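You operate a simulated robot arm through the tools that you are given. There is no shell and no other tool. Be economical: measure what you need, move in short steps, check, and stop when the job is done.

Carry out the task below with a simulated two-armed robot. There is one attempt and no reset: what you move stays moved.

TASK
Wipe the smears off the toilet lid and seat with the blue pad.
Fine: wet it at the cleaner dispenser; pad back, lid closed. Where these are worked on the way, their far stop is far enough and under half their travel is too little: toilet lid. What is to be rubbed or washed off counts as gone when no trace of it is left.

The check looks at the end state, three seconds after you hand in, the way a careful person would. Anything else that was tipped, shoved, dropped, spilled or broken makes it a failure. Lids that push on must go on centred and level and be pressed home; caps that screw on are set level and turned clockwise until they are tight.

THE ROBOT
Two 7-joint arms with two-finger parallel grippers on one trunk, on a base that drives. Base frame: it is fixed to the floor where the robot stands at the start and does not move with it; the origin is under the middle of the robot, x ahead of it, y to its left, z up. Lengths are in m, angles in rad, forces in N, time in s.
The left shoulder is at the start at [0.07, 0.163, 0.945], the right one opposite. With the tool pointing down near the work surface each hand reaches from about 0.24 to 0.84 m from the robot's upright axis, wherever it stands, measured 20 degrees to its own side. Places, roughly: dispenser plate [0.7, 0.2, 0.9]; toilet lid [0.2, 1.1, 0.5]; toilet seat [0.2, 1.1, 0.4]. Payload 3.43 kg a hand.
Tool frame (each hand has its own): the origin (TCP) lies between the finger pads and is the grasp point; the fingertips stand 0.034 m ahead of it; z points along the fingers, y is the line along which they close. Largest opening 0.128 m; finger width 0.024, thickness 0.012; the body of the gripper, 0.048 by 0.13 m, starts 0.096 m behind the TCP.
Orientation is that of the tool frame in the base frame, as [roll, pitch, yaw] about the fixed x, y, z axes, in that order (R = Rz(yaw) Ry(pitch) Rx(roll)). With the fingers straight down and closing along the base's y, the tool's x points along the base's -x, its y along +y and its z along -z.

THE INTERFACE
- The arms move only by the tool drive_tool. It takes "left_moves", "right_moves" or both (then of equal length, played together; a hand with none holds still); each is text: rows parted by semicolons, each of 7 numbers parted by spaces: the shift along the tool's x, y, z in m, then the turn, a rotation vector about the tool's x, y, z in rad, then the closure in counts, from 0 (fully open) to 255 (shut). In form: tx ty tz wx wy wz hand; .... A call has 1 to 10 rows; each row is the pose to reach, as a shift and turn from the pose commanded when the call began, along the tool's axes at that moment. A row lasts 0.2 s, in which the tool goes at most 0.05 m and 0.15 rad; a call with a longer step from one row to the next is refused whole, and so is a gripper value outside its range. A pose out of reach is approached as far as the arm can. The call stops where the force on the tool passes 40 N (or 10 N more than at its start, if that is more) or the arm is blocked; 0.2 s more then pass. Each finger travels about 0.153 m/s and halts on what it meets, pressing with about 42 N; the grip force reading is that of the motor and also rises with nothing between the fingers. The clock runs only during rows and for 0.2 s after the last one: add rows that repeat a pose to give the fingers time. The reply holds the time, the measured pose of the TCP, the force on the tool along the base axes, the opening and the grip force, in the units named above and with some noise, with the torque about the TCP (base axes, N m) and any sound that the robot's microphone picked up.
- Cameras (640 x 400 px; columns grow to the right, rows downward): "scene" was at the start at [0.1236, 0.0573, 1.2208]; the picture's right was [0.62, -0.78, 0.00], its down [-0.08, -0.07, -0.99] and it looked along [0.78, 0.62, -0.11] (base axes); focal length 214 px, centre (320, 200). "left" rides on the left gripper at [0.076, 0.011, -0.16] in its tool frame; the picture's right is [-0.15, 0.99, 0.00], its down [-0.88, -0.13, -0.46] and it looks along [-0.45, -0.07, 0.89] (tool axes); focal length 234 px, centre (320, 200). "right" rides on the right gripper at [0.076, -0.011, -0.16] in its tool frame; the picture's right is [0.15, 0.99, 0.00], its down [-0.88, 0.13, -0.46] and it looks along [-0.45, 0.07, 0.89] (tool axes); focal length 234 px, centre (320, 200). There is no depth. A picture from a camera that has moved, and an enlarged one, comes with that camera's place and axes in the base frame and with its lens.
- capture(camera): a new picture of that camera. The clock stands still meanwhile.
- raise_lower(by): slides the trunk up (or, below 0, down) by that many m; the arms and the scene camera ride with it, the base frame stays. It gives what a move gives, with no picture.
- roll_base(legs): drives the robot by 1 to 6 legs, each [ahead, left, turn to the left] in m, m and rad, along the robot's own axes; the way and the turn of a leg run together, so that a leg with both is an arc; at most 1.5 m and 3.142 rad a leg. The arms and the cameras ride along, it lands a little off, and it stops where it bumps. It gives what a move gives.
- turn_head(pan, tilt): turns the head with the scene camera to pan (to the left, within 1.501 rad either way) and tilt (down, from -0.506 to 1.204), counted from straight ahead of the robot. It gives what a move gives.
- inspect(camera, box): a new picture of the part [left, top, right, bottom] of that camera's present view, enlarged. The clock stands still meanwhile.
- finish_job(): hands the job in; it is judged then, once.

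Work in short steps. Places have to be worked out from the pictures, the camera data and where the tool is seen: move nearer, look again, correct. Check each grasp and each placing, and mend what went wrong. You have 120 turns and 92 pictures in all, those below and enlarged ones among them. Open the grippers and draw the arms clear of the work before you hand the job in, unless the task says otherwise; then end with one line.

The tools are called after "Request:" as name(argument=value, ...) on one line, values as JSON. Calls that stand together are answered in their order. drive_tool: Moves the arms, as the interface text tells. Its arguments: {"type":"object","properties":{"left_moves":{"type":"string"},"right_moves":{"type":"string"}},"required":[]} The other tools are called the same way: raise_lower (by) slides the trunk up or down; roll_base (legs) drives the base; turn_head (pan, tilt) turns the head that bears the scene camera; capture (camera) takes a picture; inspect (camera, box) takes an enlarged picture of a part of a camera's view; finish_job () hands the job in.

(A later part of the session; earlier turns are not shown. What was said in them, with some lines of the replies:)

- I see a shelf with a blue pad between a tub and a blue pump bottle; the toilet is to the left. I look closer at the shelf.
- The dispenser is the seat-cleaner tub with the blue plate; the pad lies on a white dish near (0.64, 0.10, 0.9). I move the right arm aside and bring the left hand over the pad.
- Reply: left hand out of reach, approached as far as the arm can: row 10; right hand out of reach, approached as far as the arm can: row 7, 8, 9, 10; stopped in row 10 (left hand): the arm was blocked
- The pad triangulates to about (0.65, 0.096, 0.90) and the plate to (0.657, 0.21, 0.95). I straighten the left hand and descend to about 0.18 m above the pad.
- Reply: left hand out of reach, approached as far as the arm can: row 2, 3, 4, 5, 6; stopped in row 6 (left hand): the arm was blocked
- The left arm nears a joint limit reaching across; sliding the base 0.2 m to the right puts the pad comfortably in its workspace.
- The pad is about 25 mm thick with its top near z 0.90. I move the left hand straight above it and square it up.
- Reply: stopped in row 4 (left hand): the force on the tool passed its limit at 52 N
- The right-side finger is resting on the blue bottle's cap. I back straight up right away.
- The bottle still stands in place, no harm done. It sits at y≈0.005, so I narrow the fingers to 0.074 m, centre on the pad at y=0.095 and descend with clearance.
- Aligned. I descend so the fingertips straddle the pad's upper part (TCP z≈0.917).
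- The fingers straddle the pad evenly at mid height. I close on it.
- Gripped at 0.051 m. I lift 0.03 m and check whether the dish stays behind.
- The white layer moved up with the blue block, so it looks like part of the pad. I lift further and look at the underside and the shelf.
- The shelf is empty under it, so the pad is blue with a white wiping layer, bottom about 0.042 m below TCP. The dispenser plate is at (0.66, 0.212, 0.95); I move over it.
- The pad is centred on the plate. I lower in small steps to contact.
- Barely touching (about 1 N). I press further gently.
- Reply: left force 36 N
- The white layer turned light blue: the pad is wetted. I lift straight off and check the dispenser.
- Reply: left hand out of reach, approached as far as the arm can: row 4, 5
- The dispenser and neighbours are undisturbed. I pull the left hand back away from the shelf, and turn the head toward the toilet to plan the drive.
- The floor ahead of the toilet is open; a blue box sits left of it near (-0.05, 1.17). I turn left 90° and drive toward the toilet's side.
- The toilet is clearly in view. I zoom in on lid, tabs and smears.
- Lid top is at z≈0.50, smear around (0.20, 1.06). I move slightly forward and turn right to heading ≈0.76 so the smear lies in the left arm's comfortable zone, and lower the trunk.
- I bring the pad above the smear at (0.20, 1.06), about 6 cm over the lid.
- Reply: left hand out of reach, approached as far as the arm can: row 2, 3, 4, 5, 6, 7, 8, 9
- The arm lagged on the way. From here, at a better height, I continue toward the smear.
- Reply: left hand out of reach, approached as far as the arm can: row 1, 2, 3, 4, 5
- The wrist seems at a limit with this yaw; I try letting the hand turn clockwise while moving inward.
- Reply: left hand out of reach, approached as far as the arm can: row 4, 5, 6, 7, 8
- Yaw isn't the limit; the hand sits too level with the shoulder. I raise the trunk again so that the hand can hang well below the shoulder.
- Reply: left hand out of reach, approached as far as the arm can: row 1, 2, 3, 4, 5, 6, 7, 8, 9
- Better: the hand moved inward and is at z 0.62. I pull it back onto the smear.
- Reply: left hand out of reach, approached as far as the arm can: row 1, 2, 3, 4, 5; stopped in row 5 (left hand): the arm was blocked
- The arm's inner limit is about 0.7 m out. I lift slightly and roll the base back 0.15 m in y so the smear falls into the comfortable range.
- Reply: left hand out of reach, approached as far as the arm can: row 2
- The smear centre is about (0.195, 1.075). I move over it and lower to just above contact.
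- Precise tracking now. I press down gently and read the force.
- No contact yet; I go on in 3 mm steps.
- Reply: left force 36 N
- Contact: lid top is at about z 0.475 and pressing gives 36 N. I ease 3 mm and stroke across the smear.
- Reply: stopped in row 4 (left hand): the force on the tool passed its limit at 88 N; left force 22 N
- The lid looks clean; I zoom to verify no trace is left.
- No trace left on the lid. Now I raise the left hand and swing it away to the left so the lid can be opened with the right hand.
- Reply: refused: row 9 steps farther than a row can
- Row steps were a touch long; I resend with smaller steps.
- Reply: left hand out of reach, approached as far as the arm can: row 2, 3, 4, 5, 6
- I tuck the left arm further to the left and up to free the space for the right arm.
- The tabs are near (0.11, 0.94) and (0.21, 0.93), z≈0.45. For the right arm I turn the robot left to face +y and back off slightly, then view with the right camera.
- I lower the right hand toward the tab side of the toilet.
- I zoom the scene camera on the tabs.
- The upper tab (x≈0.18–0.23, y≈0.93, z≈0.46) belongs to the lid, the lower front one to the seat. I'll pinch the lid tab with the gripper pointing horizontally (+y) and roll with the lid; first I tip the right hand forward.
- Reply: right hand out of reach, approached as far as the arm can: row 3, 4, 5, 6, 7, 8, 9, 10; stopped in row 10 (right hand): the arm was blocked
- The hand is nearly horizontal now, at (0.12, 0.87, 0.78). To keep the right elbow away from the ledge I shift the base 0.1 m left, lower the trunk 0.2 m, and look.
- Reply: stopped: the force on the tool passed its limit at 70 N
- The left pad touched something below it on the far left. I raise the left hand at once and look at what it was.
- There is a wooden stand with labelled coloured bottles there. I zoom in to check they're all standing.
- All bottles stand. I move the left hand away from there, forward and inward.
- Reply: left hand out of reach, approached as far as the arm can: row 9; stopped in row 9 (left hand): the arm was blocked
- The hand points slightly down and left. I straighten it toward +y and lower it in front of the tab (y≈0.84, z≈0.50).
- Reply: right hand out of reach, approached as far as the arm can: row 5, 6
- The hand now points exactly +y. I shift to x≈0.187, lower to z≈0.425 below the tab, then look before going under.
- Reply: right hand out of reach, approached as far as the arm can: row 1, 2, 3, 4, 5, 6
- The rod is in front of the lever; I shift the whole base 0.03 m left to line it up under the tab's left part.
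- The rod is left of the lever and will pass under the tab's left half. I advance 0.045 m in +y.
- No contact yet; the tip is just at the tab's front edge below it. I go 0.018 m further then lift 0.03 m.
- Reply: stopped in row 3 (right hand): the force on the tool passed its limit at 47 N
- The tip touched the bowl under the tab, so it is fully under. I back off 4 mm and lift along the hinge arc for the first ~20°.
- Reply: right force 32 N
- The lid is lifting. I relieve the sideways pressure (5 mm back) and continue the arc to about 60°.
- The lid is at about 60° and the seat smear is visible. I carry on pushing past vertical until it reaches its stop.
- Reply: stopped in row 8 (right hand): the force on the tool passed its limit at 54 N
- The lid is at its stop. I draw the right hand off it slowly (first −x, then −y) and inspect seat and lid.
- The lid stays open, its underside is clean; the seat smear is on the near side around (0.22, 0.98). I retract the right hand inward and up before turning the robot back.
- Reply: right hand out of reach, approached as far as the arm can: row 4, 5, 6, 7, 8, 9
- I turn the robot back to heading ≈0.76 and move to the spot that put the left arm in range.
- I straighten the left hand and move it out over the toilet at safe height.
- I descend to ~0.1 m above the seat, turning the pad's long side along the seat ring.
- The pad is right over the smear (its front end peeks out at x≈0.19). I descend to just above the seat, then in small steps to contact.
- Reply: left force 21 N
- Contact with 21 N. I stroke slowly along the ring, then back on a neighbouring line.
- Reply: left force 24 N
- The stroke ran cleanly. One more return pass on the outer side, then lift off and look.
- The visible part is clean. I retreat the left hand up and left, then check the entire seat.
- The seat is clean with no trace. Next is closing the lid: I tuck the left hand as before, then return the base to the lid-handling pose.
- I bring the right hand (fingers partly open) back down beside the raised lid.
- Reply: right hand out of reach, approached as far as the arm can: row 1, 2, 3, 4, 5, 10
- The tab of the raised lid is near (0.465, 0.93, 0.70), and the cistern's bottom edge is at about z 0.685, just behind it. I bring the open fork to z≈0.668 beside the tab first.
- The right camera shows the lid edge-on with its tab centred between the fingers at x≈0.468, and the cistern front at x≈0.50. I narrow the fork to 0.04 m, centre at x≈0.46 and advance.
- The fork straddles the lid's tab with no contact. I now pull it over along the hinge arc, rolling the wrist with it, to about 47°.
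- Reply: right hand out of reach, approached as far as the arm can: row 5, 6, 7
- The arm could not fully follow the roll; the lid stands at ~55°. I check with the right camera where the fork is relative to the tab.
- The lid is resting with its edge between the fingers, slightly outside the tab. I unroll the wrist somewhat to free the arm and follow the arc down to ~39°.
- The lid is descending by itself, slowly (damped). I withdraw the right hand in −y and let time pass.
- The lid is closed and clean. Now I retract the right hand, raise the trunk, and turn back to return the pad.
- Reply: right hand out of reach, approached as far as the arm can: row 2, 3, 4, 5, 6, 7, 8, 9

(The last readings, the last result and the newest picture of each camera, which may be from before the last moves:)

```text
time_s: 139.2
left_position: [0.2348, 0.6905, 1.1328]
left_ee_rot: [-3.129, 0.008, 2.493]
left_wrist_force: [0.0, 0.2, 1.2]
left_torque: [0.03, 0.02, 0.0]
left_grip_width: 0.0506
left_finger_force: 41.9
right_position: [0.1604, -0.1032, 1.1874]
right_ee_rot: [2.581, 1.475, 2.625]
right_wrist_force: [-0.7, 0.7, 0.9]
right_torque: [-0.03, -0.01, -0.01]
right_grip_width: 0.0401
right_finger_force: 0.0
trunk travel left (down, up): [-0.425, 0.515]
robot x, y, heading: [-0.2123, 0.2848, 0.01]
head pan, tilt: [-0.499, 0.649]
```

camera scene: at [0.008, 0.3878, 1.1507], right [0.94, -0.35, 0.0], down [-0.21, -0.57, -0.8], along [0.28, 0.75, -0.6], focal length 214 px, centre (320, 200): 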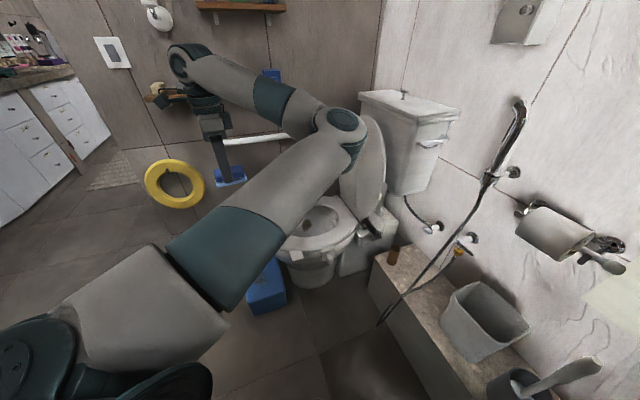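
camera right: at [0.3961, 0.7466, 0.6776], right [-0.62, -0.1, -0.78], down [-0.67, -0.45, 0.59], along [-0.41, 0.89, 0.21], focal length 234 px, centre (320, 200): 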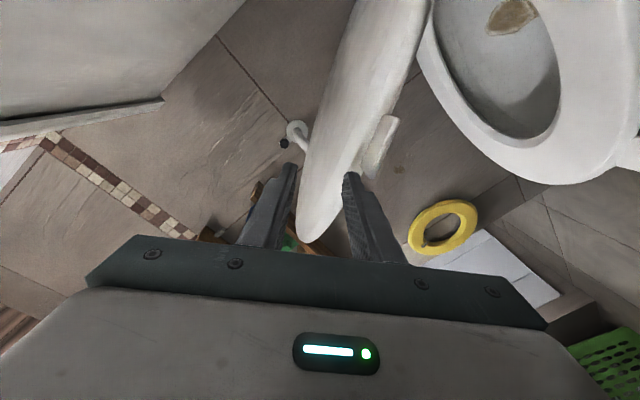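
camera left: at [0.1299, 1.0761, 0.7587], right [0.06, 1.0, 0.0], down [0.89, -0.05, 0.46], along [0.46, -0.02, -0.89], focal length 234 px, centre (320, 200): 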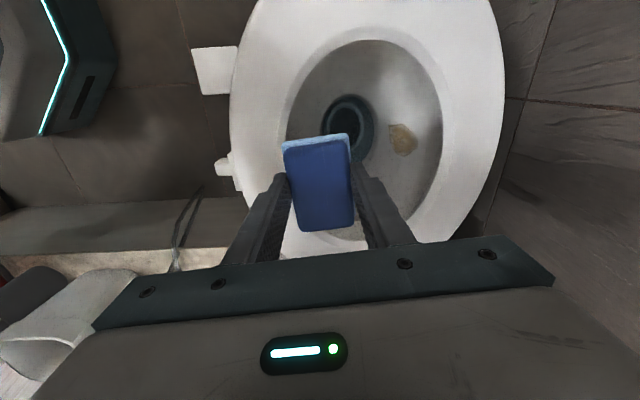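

I drive to the earlier shelf position.

Request:
roll_base(legs=[[0, -0.488, -0.01], [0.163, 0, 0]])

Request:
turn_head(pan=0.15, tilt=0.5)

Request:
drive_tool(left_moves="0 0 0 0 0 -0.13 200;0 0 0 0 0 -0.26 200;0 0 0 0 0 -0.39 200;0 0 0 0 0 -0.52 200;0 0 0 0 0 -0.65 200;0 0 0 0 0 -0.65 200")

Request:
inspect(camera="scene", box=[160, 100, 400, 250])

```text
time_s: 143.1
left_position: [0.3977, 0.1946, 1.1326]
left_ee_rot: [-3.128, 0.011, 2.476]
left_wrist_force: [0.0, 0.3, -0.4]
left_torque: [0.01, 0.05, 0.01]
left_grip_width: 0.0507
left_finger_force: 41.6
right_position: [0.3128, -0.595, 1.1873]
right_ee_rot: [2.589, 1.475, 2.615]
right_wrist_force: [0.7, -0.1, 0.6]
right_torque: [0.0, 0.01, 0.0]
right_grip_width: 0.0404
right_finger_force: 0.1
trunk travel left (down, up): [-0.425, 0.515]
robot x, y, heading: [-0.0545, -0.21, -0.014]
head pan, tilt: [-0.499, 0.649]
```

```text
time_s: 144.2
left_position: [0.3954, 0.1959, 1.1337]
left_ee_rot: [-3.129, 0.009, 2.475]
left_wrist_force: [-0.4, -0.8, -0.9]
left_torque: [-0.01, 0.02, 0.02]
left_grip_width: 0.0507
left_finger_force: 42.0
right_position: [0.3118, -0.5963, 1.1879]
right_ee_rot: [2.585, 1.476, 2.609]
right_wrist_force: [-0.4, 0.0, -0.8]
right_torque: [0.03, -0.03, 0.02]
right_grip_width: 0.0402
right_finger_force: 0.0
trunk travel left (down, up): [-0.425, 0.515]
robot x, y, heading: [-0.0576, -0.2038, -0.019]
head pan, tilt: [0.15, 0.499]
```

```text
time_s: 145.6
left_position: [0.3958, 0.1953, 1.1341]
left_ee_rot: [-3.127, 0.0, 3.126]
left_wrist_force: [0.0, -0.4, 0.4]
left_torque: [-0.02, -0.01, 0.01]
left_grip_width: 0.0505
left_finger_force: 42.0
right_position: [0.3119, -0.5975, 1.1867]
right_ee_rot: [2.585, 1.478, 2.608]
right_wrist_force: [0.3, -0.1, 0.7]
right_torque: [0.02, -0.01, 0.0]
right_grip_width: 0.0399
right_finger_force: 0.2
trunk travel left (down, up): [-0.425, 0.515]
robot x, y, heading: [-0.0579, -0.2071, -0.019]
head pan, tilt: [0.15, 0.499]
```

```text
2.67 times, centred on (280, 175) of scene
camera zoom: at [0.0858, -0.1936, 1.1841], right [0.14, -0.99, 0.0], down [-0.47, -0.07, -0.88], along [0.87, 0.12, -0.48], focal length 572 px, centre (427, 267)
```

zoom: 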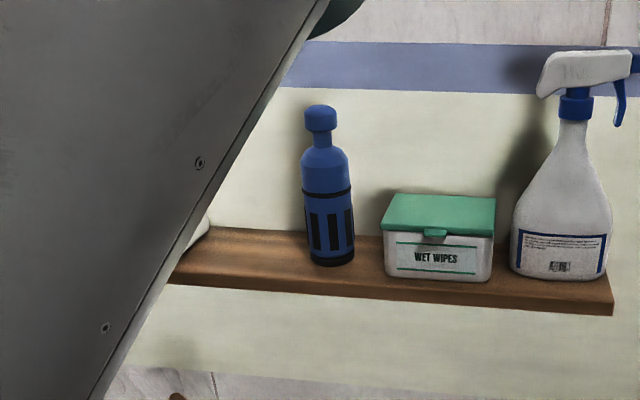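

Shelf items are fine. I bring the pad over its original spot at a safe height.

Request:
drive_tool(left_moves="-0.037 -0.014 0.006 -0.015 0 -0.012 200;-0.075 -0.028 0.012 -0.015 0 -0.012 200;-0.112 -0.041 0.018 -0.015 0 -0.012 200;-0.149 -0.055 0.025 -0.015 0 -0.012 200;-0.187 -0.069 0.031 -0.015 0 -0.012 200;-0.224 -0.082 0.037 -0.015 0 -0.012 200;-0.2616 -0.096 0.044 -0.015 0 -0.012 200;-0.2616 -0.096 0.06 -0.015 0 -0.012 200;-0.2616 -0.096 0.06 -0.015 0 -0.012 200")

Request:
capture(camera="left")

```text
time_s: 147.6
left_position: [0.657, 0.0941, 1.0765]
left_ee_rot: [3.141, 0.0, 3.139]
left_wrist_force: [-0.3, 0.1, -0.2]
left_torque: [-0.04, 0.02, -0.01]
left_grip_width: 0.0504
left_finger_force: 42.0
right_position: [0.3119, -0.5946, 1.1873]
right_ee_rot: [2.591, 1.477, 2.615]
right_wrist_force: [-0.5, -0.1, 0.0]
right_torque: [0.03, 0.01, -0.02]
right_grip_width: 0.0402
right_finger_force: 0.1
trunk travel left (down, up): [-0.425, 0.515]
robot x, y, heading: [-0.057, -0.2049, -0.01]
head pan, tilt: [0.15, 0.499]
```

```text
6 pictures are left
camera left: at [0.5815, 0.1062, 1.2358], right [0.15, 0.99, 0.0], down [0.88, -0.13, 0.46], along [0.45, -0.07, -0.89], focal length 234 px, centre (320, 200)
```

left: 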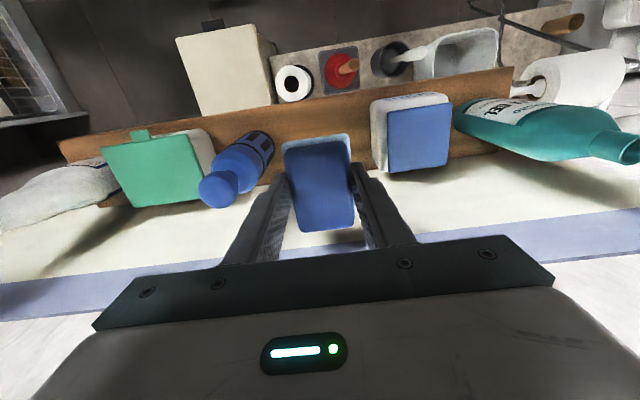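

Same alignment as at pickup. I descend to z≈0.925, slowing near the shelf.

Request:
drive_tool(left_moves="0 0 0.04 0 0 0 200;0 0 0.08 0 0 0 200;0 0 0.11 0 0 0 200;0 0 0.13 0 0 0 200;0 0 0.14 0 0 0 200;0 0 0.147 0 0 0 200;0 0 0.151 0 0 0 200;0 0 0.154 0 0 0 200;0 0 0.157 0 0 0 200;0 0 0.159 0 0 0 200")

```text
time_s: 149.8
left_position: [0.6555, 0.0956, 0.9168]
left_ee_rot: [3.141, 0.0, 3.139]
left_wrist_force: [0.0, 0.2, 1.4]
left_torque: [0.04, -0.1, 0.06]
left_grip_width: 0.0507
left_finger_force: 42.0
right_position: [0.3104, -0.5958, 1.1869]
right_ee_rot: [2.584, 1.476, 2.607]
right_wrist_force: [0.7, 0.2, 0.1]
right_torque: [0.01, -0.01, 0.0]
right_grip_width: 0.0402
right_finger_force: 0.0
trunk travel left (down, up): [-0.425, 0.515]
robot x, y, heading: [-0.0574, -0.2044, -0.009]
head pan, tilt: [0.15, 0.499]
```

The pad just touches the shelf (1.4 N) at the original height. I open the fingers only to 0.074 m and rise straight up.

Request:
drive_tool(left_moves="0 0 0 0 0 0 150;0 0 0 0 0 0 107;0 0 0 0 0 0 107;0 0 -0.03 0 0 0 107;0 0 -0.07 0 0 0 107;0 0 -0.11 0 0 0 107;0 0 -0.15 0 0 0 107;0 0 -0.17 0 0 0 107")

Request:
capture(camera="left")

```text
time_s: 151.6
left_position: [0.6563, 0.0919, 1.0845]
left_ee_rot: [3.141, 0.0, 3.136]
left_wrist_force: [0.0, -1.0, 0.1]
left_torque: [-0.02, -0.03, 0.01]
left_grip_width: 0.0745
left_finger_force: 0.0
right_position: [0.3113, -0.5962, 1.1877]
right_ee_rot: [2.584, 1.477, 2.609]
right_wrist_force: [0.0, -0.2, 0.6]
right_torque: [-0.03, 0.03, 0.02]
right_grip_width: 0.0402
right_finger_force: 0.1
trunk travel left (down, up): [-0.425, 0.515]
robot x, y, heading: [-0.0535, -0.2063, -0.009]
head pan, tilt: [0.15, 0.499]
```

```text
5 pictures are left
camera left: at [0.5802, 0.1031, 1.2441], right [0.15, 0.99, 0.0], down [0.88, -0.13, 0.46], along [0.45, -0.07, -0.89], focal length 234 px, centre (320, 200)
```

left: 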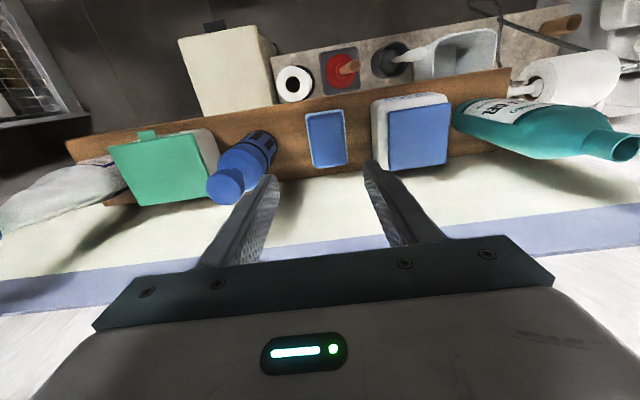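

The pad lies back in place and nothing else moved. I pull the arm back from the shelf, open both grippers, and check the toilet.

Request:
drive_tool(left_moves="0.04 0 0 0 0 0 107;0.08 0 0 0 0 0 107;0.12 0 0 0 0 0 107;0.16 0.01 0 0 0 0 60;0.2 0.02 0 0 0 0 0;0.24 0.03 0 0 0 0 0;0.27 0.04 0 0 0 0 0", right_moves="0 0 0 0 0 0 120;0 0 0 0 0 0 60;0 0 0 0 0 0 0;0 0 0 0 0 0 0;0 0 0 0 0 0 0;0 0 0 0 0 0 0;0 0 0 0 0 0 0")

Request:
turn_head(pan=1.45, tilt=0.45)

Request:
inspect(camera="scene", box=[240, 120, 496, 280])

```text
time_s: 152.6
left_position: [0.5217, 0.1303, 0.9329]
left_ee_rot: [-3.141, -0.302, -3.089]
left_wrist_force: [-0.4, -0.5, -0.7]
left_torque: [0.03, 0.07, -0.01]
left_grip_width: 0.1281
left_finger_force: 0.0
right_position: [0.3156, -0.5987, 1.1858]
right_ee_rot: [2.583, 1.474, 2.61]
right_wrist_force: [0.0, -0.5, -0.9]
right_torque: [0.04, 0.01, 0.03]
right_grip_width: 0.1278
right_finger_force: 0.0
trunk travel left (down, up): [-0.425, 0.515]
robot x, y, heading: [-0.0562, -0.2047, -0.015]
head pan, tilt: [0.15, 0.499]
stopped in row 5 (left hand): the arm was blocked; the commanded pose is now the measured one
```

```text
time_s: 154.0
left_position: [0.5197, 0.1302, 0.9356]
left_ee_rot: [-3.136, -0.296, -3.089]
left_wrist_force: [-0.6, 0.8, 0.7]
left_torque: [0.0, -0.01, 0.01]
left_grip_width: 0.1281
left_finger_force: 0.0
right_position: [0.3119, -0.5948, 1.187]
right_ee_rot: [2.583, 1.477, 2.609]
right_wrist_force: [-0.2, 0.1, 0.0]
right_torque: [-0.01, -0.01, -0.01]
right_grip_width: 0.128
right_finger_force: 0.0
trunk travel left (down, up): [-0.425, 0.515]
robot x, y, heading: [-0.056, -0.2058, -0.009]
head pan, tilt: [1.45, 0.45]
```

```text
2.50 times, centred on (368, 200) of scene
camera zoom: at [0.0073, -0.1142, 1.1885], right [0.99, -0.13, 0.0], down [-0.06, -0.43, -0.9], along [0.12, 0.89, -0.44], focal length 536 px, centre (200, 200)
```

zoom: 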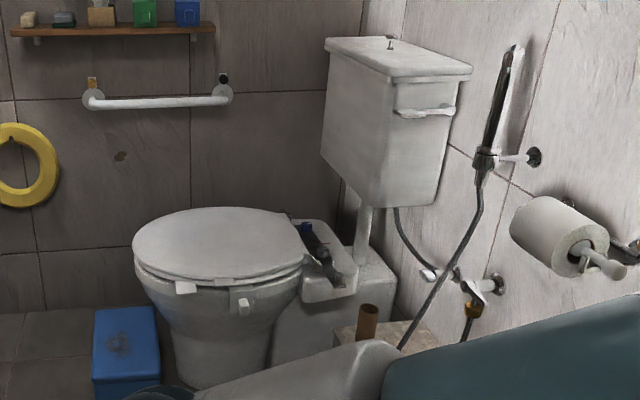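

The toilet is closed and clean. But the left hand dipped oddly while retracting, so I check the shelf right now.

Request:
capture(camera="left")

```text
3 pictures are left
camera left: at [0.4923, 0.1403, 1.1101], right [0.09, 0.99, -0.05], down [0.98, -0.08, 0.18], along [0.17, -0.06, -0.98], focal length 234 px, centre (320, 200)
```

left: 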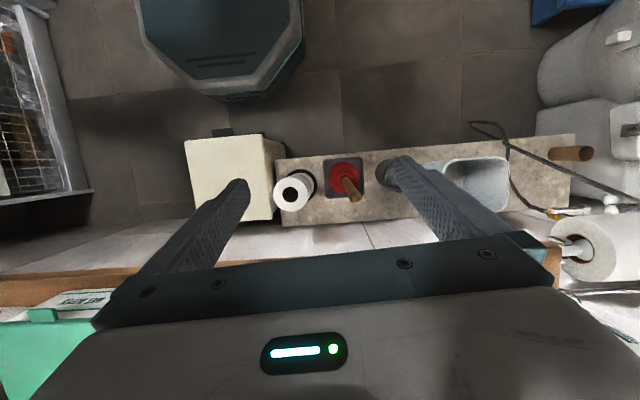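

The hand hangs in front of the shelf, no contact forces. I back it away (−x, +y) while straightening it.

Request:
drive_tool(left_moves="0.03 0.01 0.005 0 -0.06 0 0;0.06 0.03 0 0 -0.12 0 0;0.085 0.055 -0.008 0 -0.18 0 0;0.11 0.08 -0.018 0 -0.24 0 0;0.129 0.104 -0.027 0 -0.296 0 0;0.129 0.104 -0.027 0 -0.296 0 0")

Request:
turn_head(pan=-0.1, tilt=0.5)

Request:
capture(camera="left")

```text
time_s: 155.4
left_position: [0.3948, 0.2366, 0.9911]
left_ee_rot: [-3.115, -0.002, -3.071]
left_wrist_force: [0.4, 0.8, -0.7]
left_torque: [0.01, 0.0, 0.0]
left_grip_width: 0.1279
left_finger_force: 0.0
right_position: [0.3096, -0.5949, 1.1871]
right_ee_rot: [2.584, 1.479, 2.608]
right_wrist_force: [-0.1, -1.0, -0.1]
right_torque: [0.0, 0.01, -0.03]
right_grip_width: 0.128
right_finger_force: 0.1
trunk travel left (down, up): [-0.425, 0.515]
robot x, y, heading: [-0.0576, -0.2067, -0.007]
head pan, tilt: [1.45, 0.45]
```

```text
time_s: 157.1
left_position: [0.3947, 0.2364, 0.9929]
left_ee_rot: [-3.122, -0.006, -3.065]
left_wrist_force: [0.7, -0.4, 0.1]
left_torque: [0.03, -0.01, 0.0]
left_grip_width: 0.1279
left_finger_force: 0.0
right_position: [0.3099, -0.5949, 1.1873]
right_ee_rot: [2.583, 1.475, 2.608]
right_wrist_force: [0.2, -0.1, -0.4]
right_torque: [0.01, -0.01, 0.01]
right_grip_width: 0.128
right_finger_force: 0.1
trunk travel left (down, up): [-0.425, 0.515]
robot x, y, heading: [-0.0582, -0.2026, -0.011]
head pan, tilt: [-0.099, 0.499]
```

```text
2 pictures are left
camera left: at [0.3187, 0.2449, 1.1521], right [0.07, 1.0, -0.02], down [0.89, -0.05, 0.45], along [0.45, -0.05, -0.89], focal length 234 px, centre (320, 200)
```

left: 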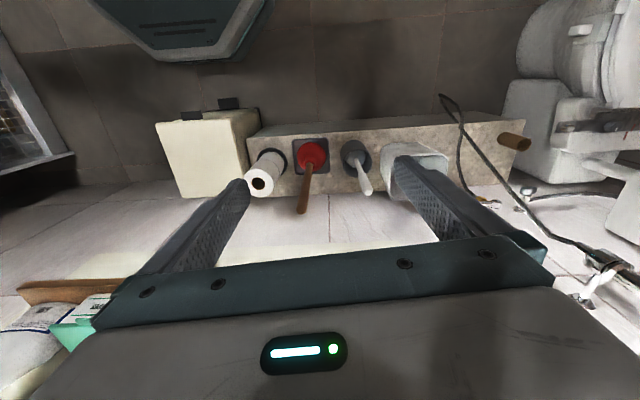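

The shelf isn't visible from there. I slide the base 0.35 m left so the head can see the shelf past the arm.

Request:
roll_base(legs=[[-0.03, 0.36, 0]])

Request:
turn_head(pan=-0.25, tilt=0.5)

Request:
capture(camera="scene")

```text
time_s: 159.4
left_position: [0.3708, 0.5959, 0.9905]
left_ee_rot: [-3.118, -0.006, -3.07]
left_wrist_force: [-0.8, 0.6, 0.2]
left_torque: [-0.03, -0.04, -0.01]
left_grip_width: 0.1279
left_finger_force: 0.1
right_position: [0.2859, -0.2338, 1.1877]
right_ee_rot: [2.586, 1.476, 2.61]
right_wrist_force: [0.0, 0.4, 0.9]
right_torque: [-0.01, 0.0, -0.03]
right_grip_width: 0.1283
right_finger_force: 0.0
trunk travel left (down, up): [-0.425, 0.515]
robot x, y, heading: [-0.0798, 0.1562, -0.01]
head pan, tilt: [-0.099, 0.499]
```

```text
time_s: 160.1
left_position: [0.3702, 0.5961, 0.9894]
left_ee_rot: [-3.116, -0.007, -3.067]
left_wrist_force: [-0.1, 0.9, 0.3]
left_torque: [0.01, 0.0, 0.01]
left_grip_width: 0.128
left_finger_force: 0.1
right_position: [0.2857, -0.2368, 1.1869]
right_ee_rot: [2.58, 1.476, 2.604]
right_wrist_force: [-0.8, 0.4, -1.0]
right_torque: [0.02, -0.01, 0.0]
right_grip_width: 0.1281
right_finger_force: 0.0
trunk travel left (down, up): [-0.425, 0.515]
robot x, y, heading: [-0.082, 0.1565, -0.01]
head pan, tilt: [-0.25, 0.499]
```

```text
1 pictures are left
camera scene: at [0.0579, 0.1309, 1.184], right [-0.26, -0.97, 0.0], down [-0.46, 0.12, -0.88], along [0.85, -0.23, -0.48], focal length 214 px, centre (320, 200)
```

scene: 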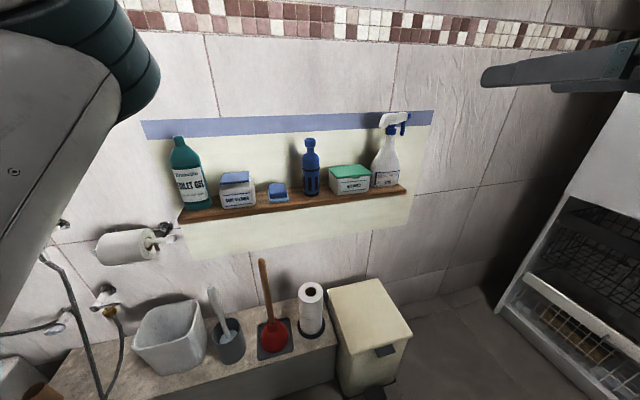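

Everything on the shelf stands in order, the pad is back in its place, the lid is closed and clean, and both grippers are open and clear. I hand in.

Request:
finish_job()

```text
The job is handed in.
```

The lid and seat smears are wiped off with no trace in the last close-up pictures. The pad was wetted at the seat-cleaner dispenser and is back in its place on the shelf, and the lid is closed. Along the way the left gripper pressed on the blue bottle's cap, and the pad pressed on the coloured bottles on the wooden stand. All of these were still standing when I checked them.
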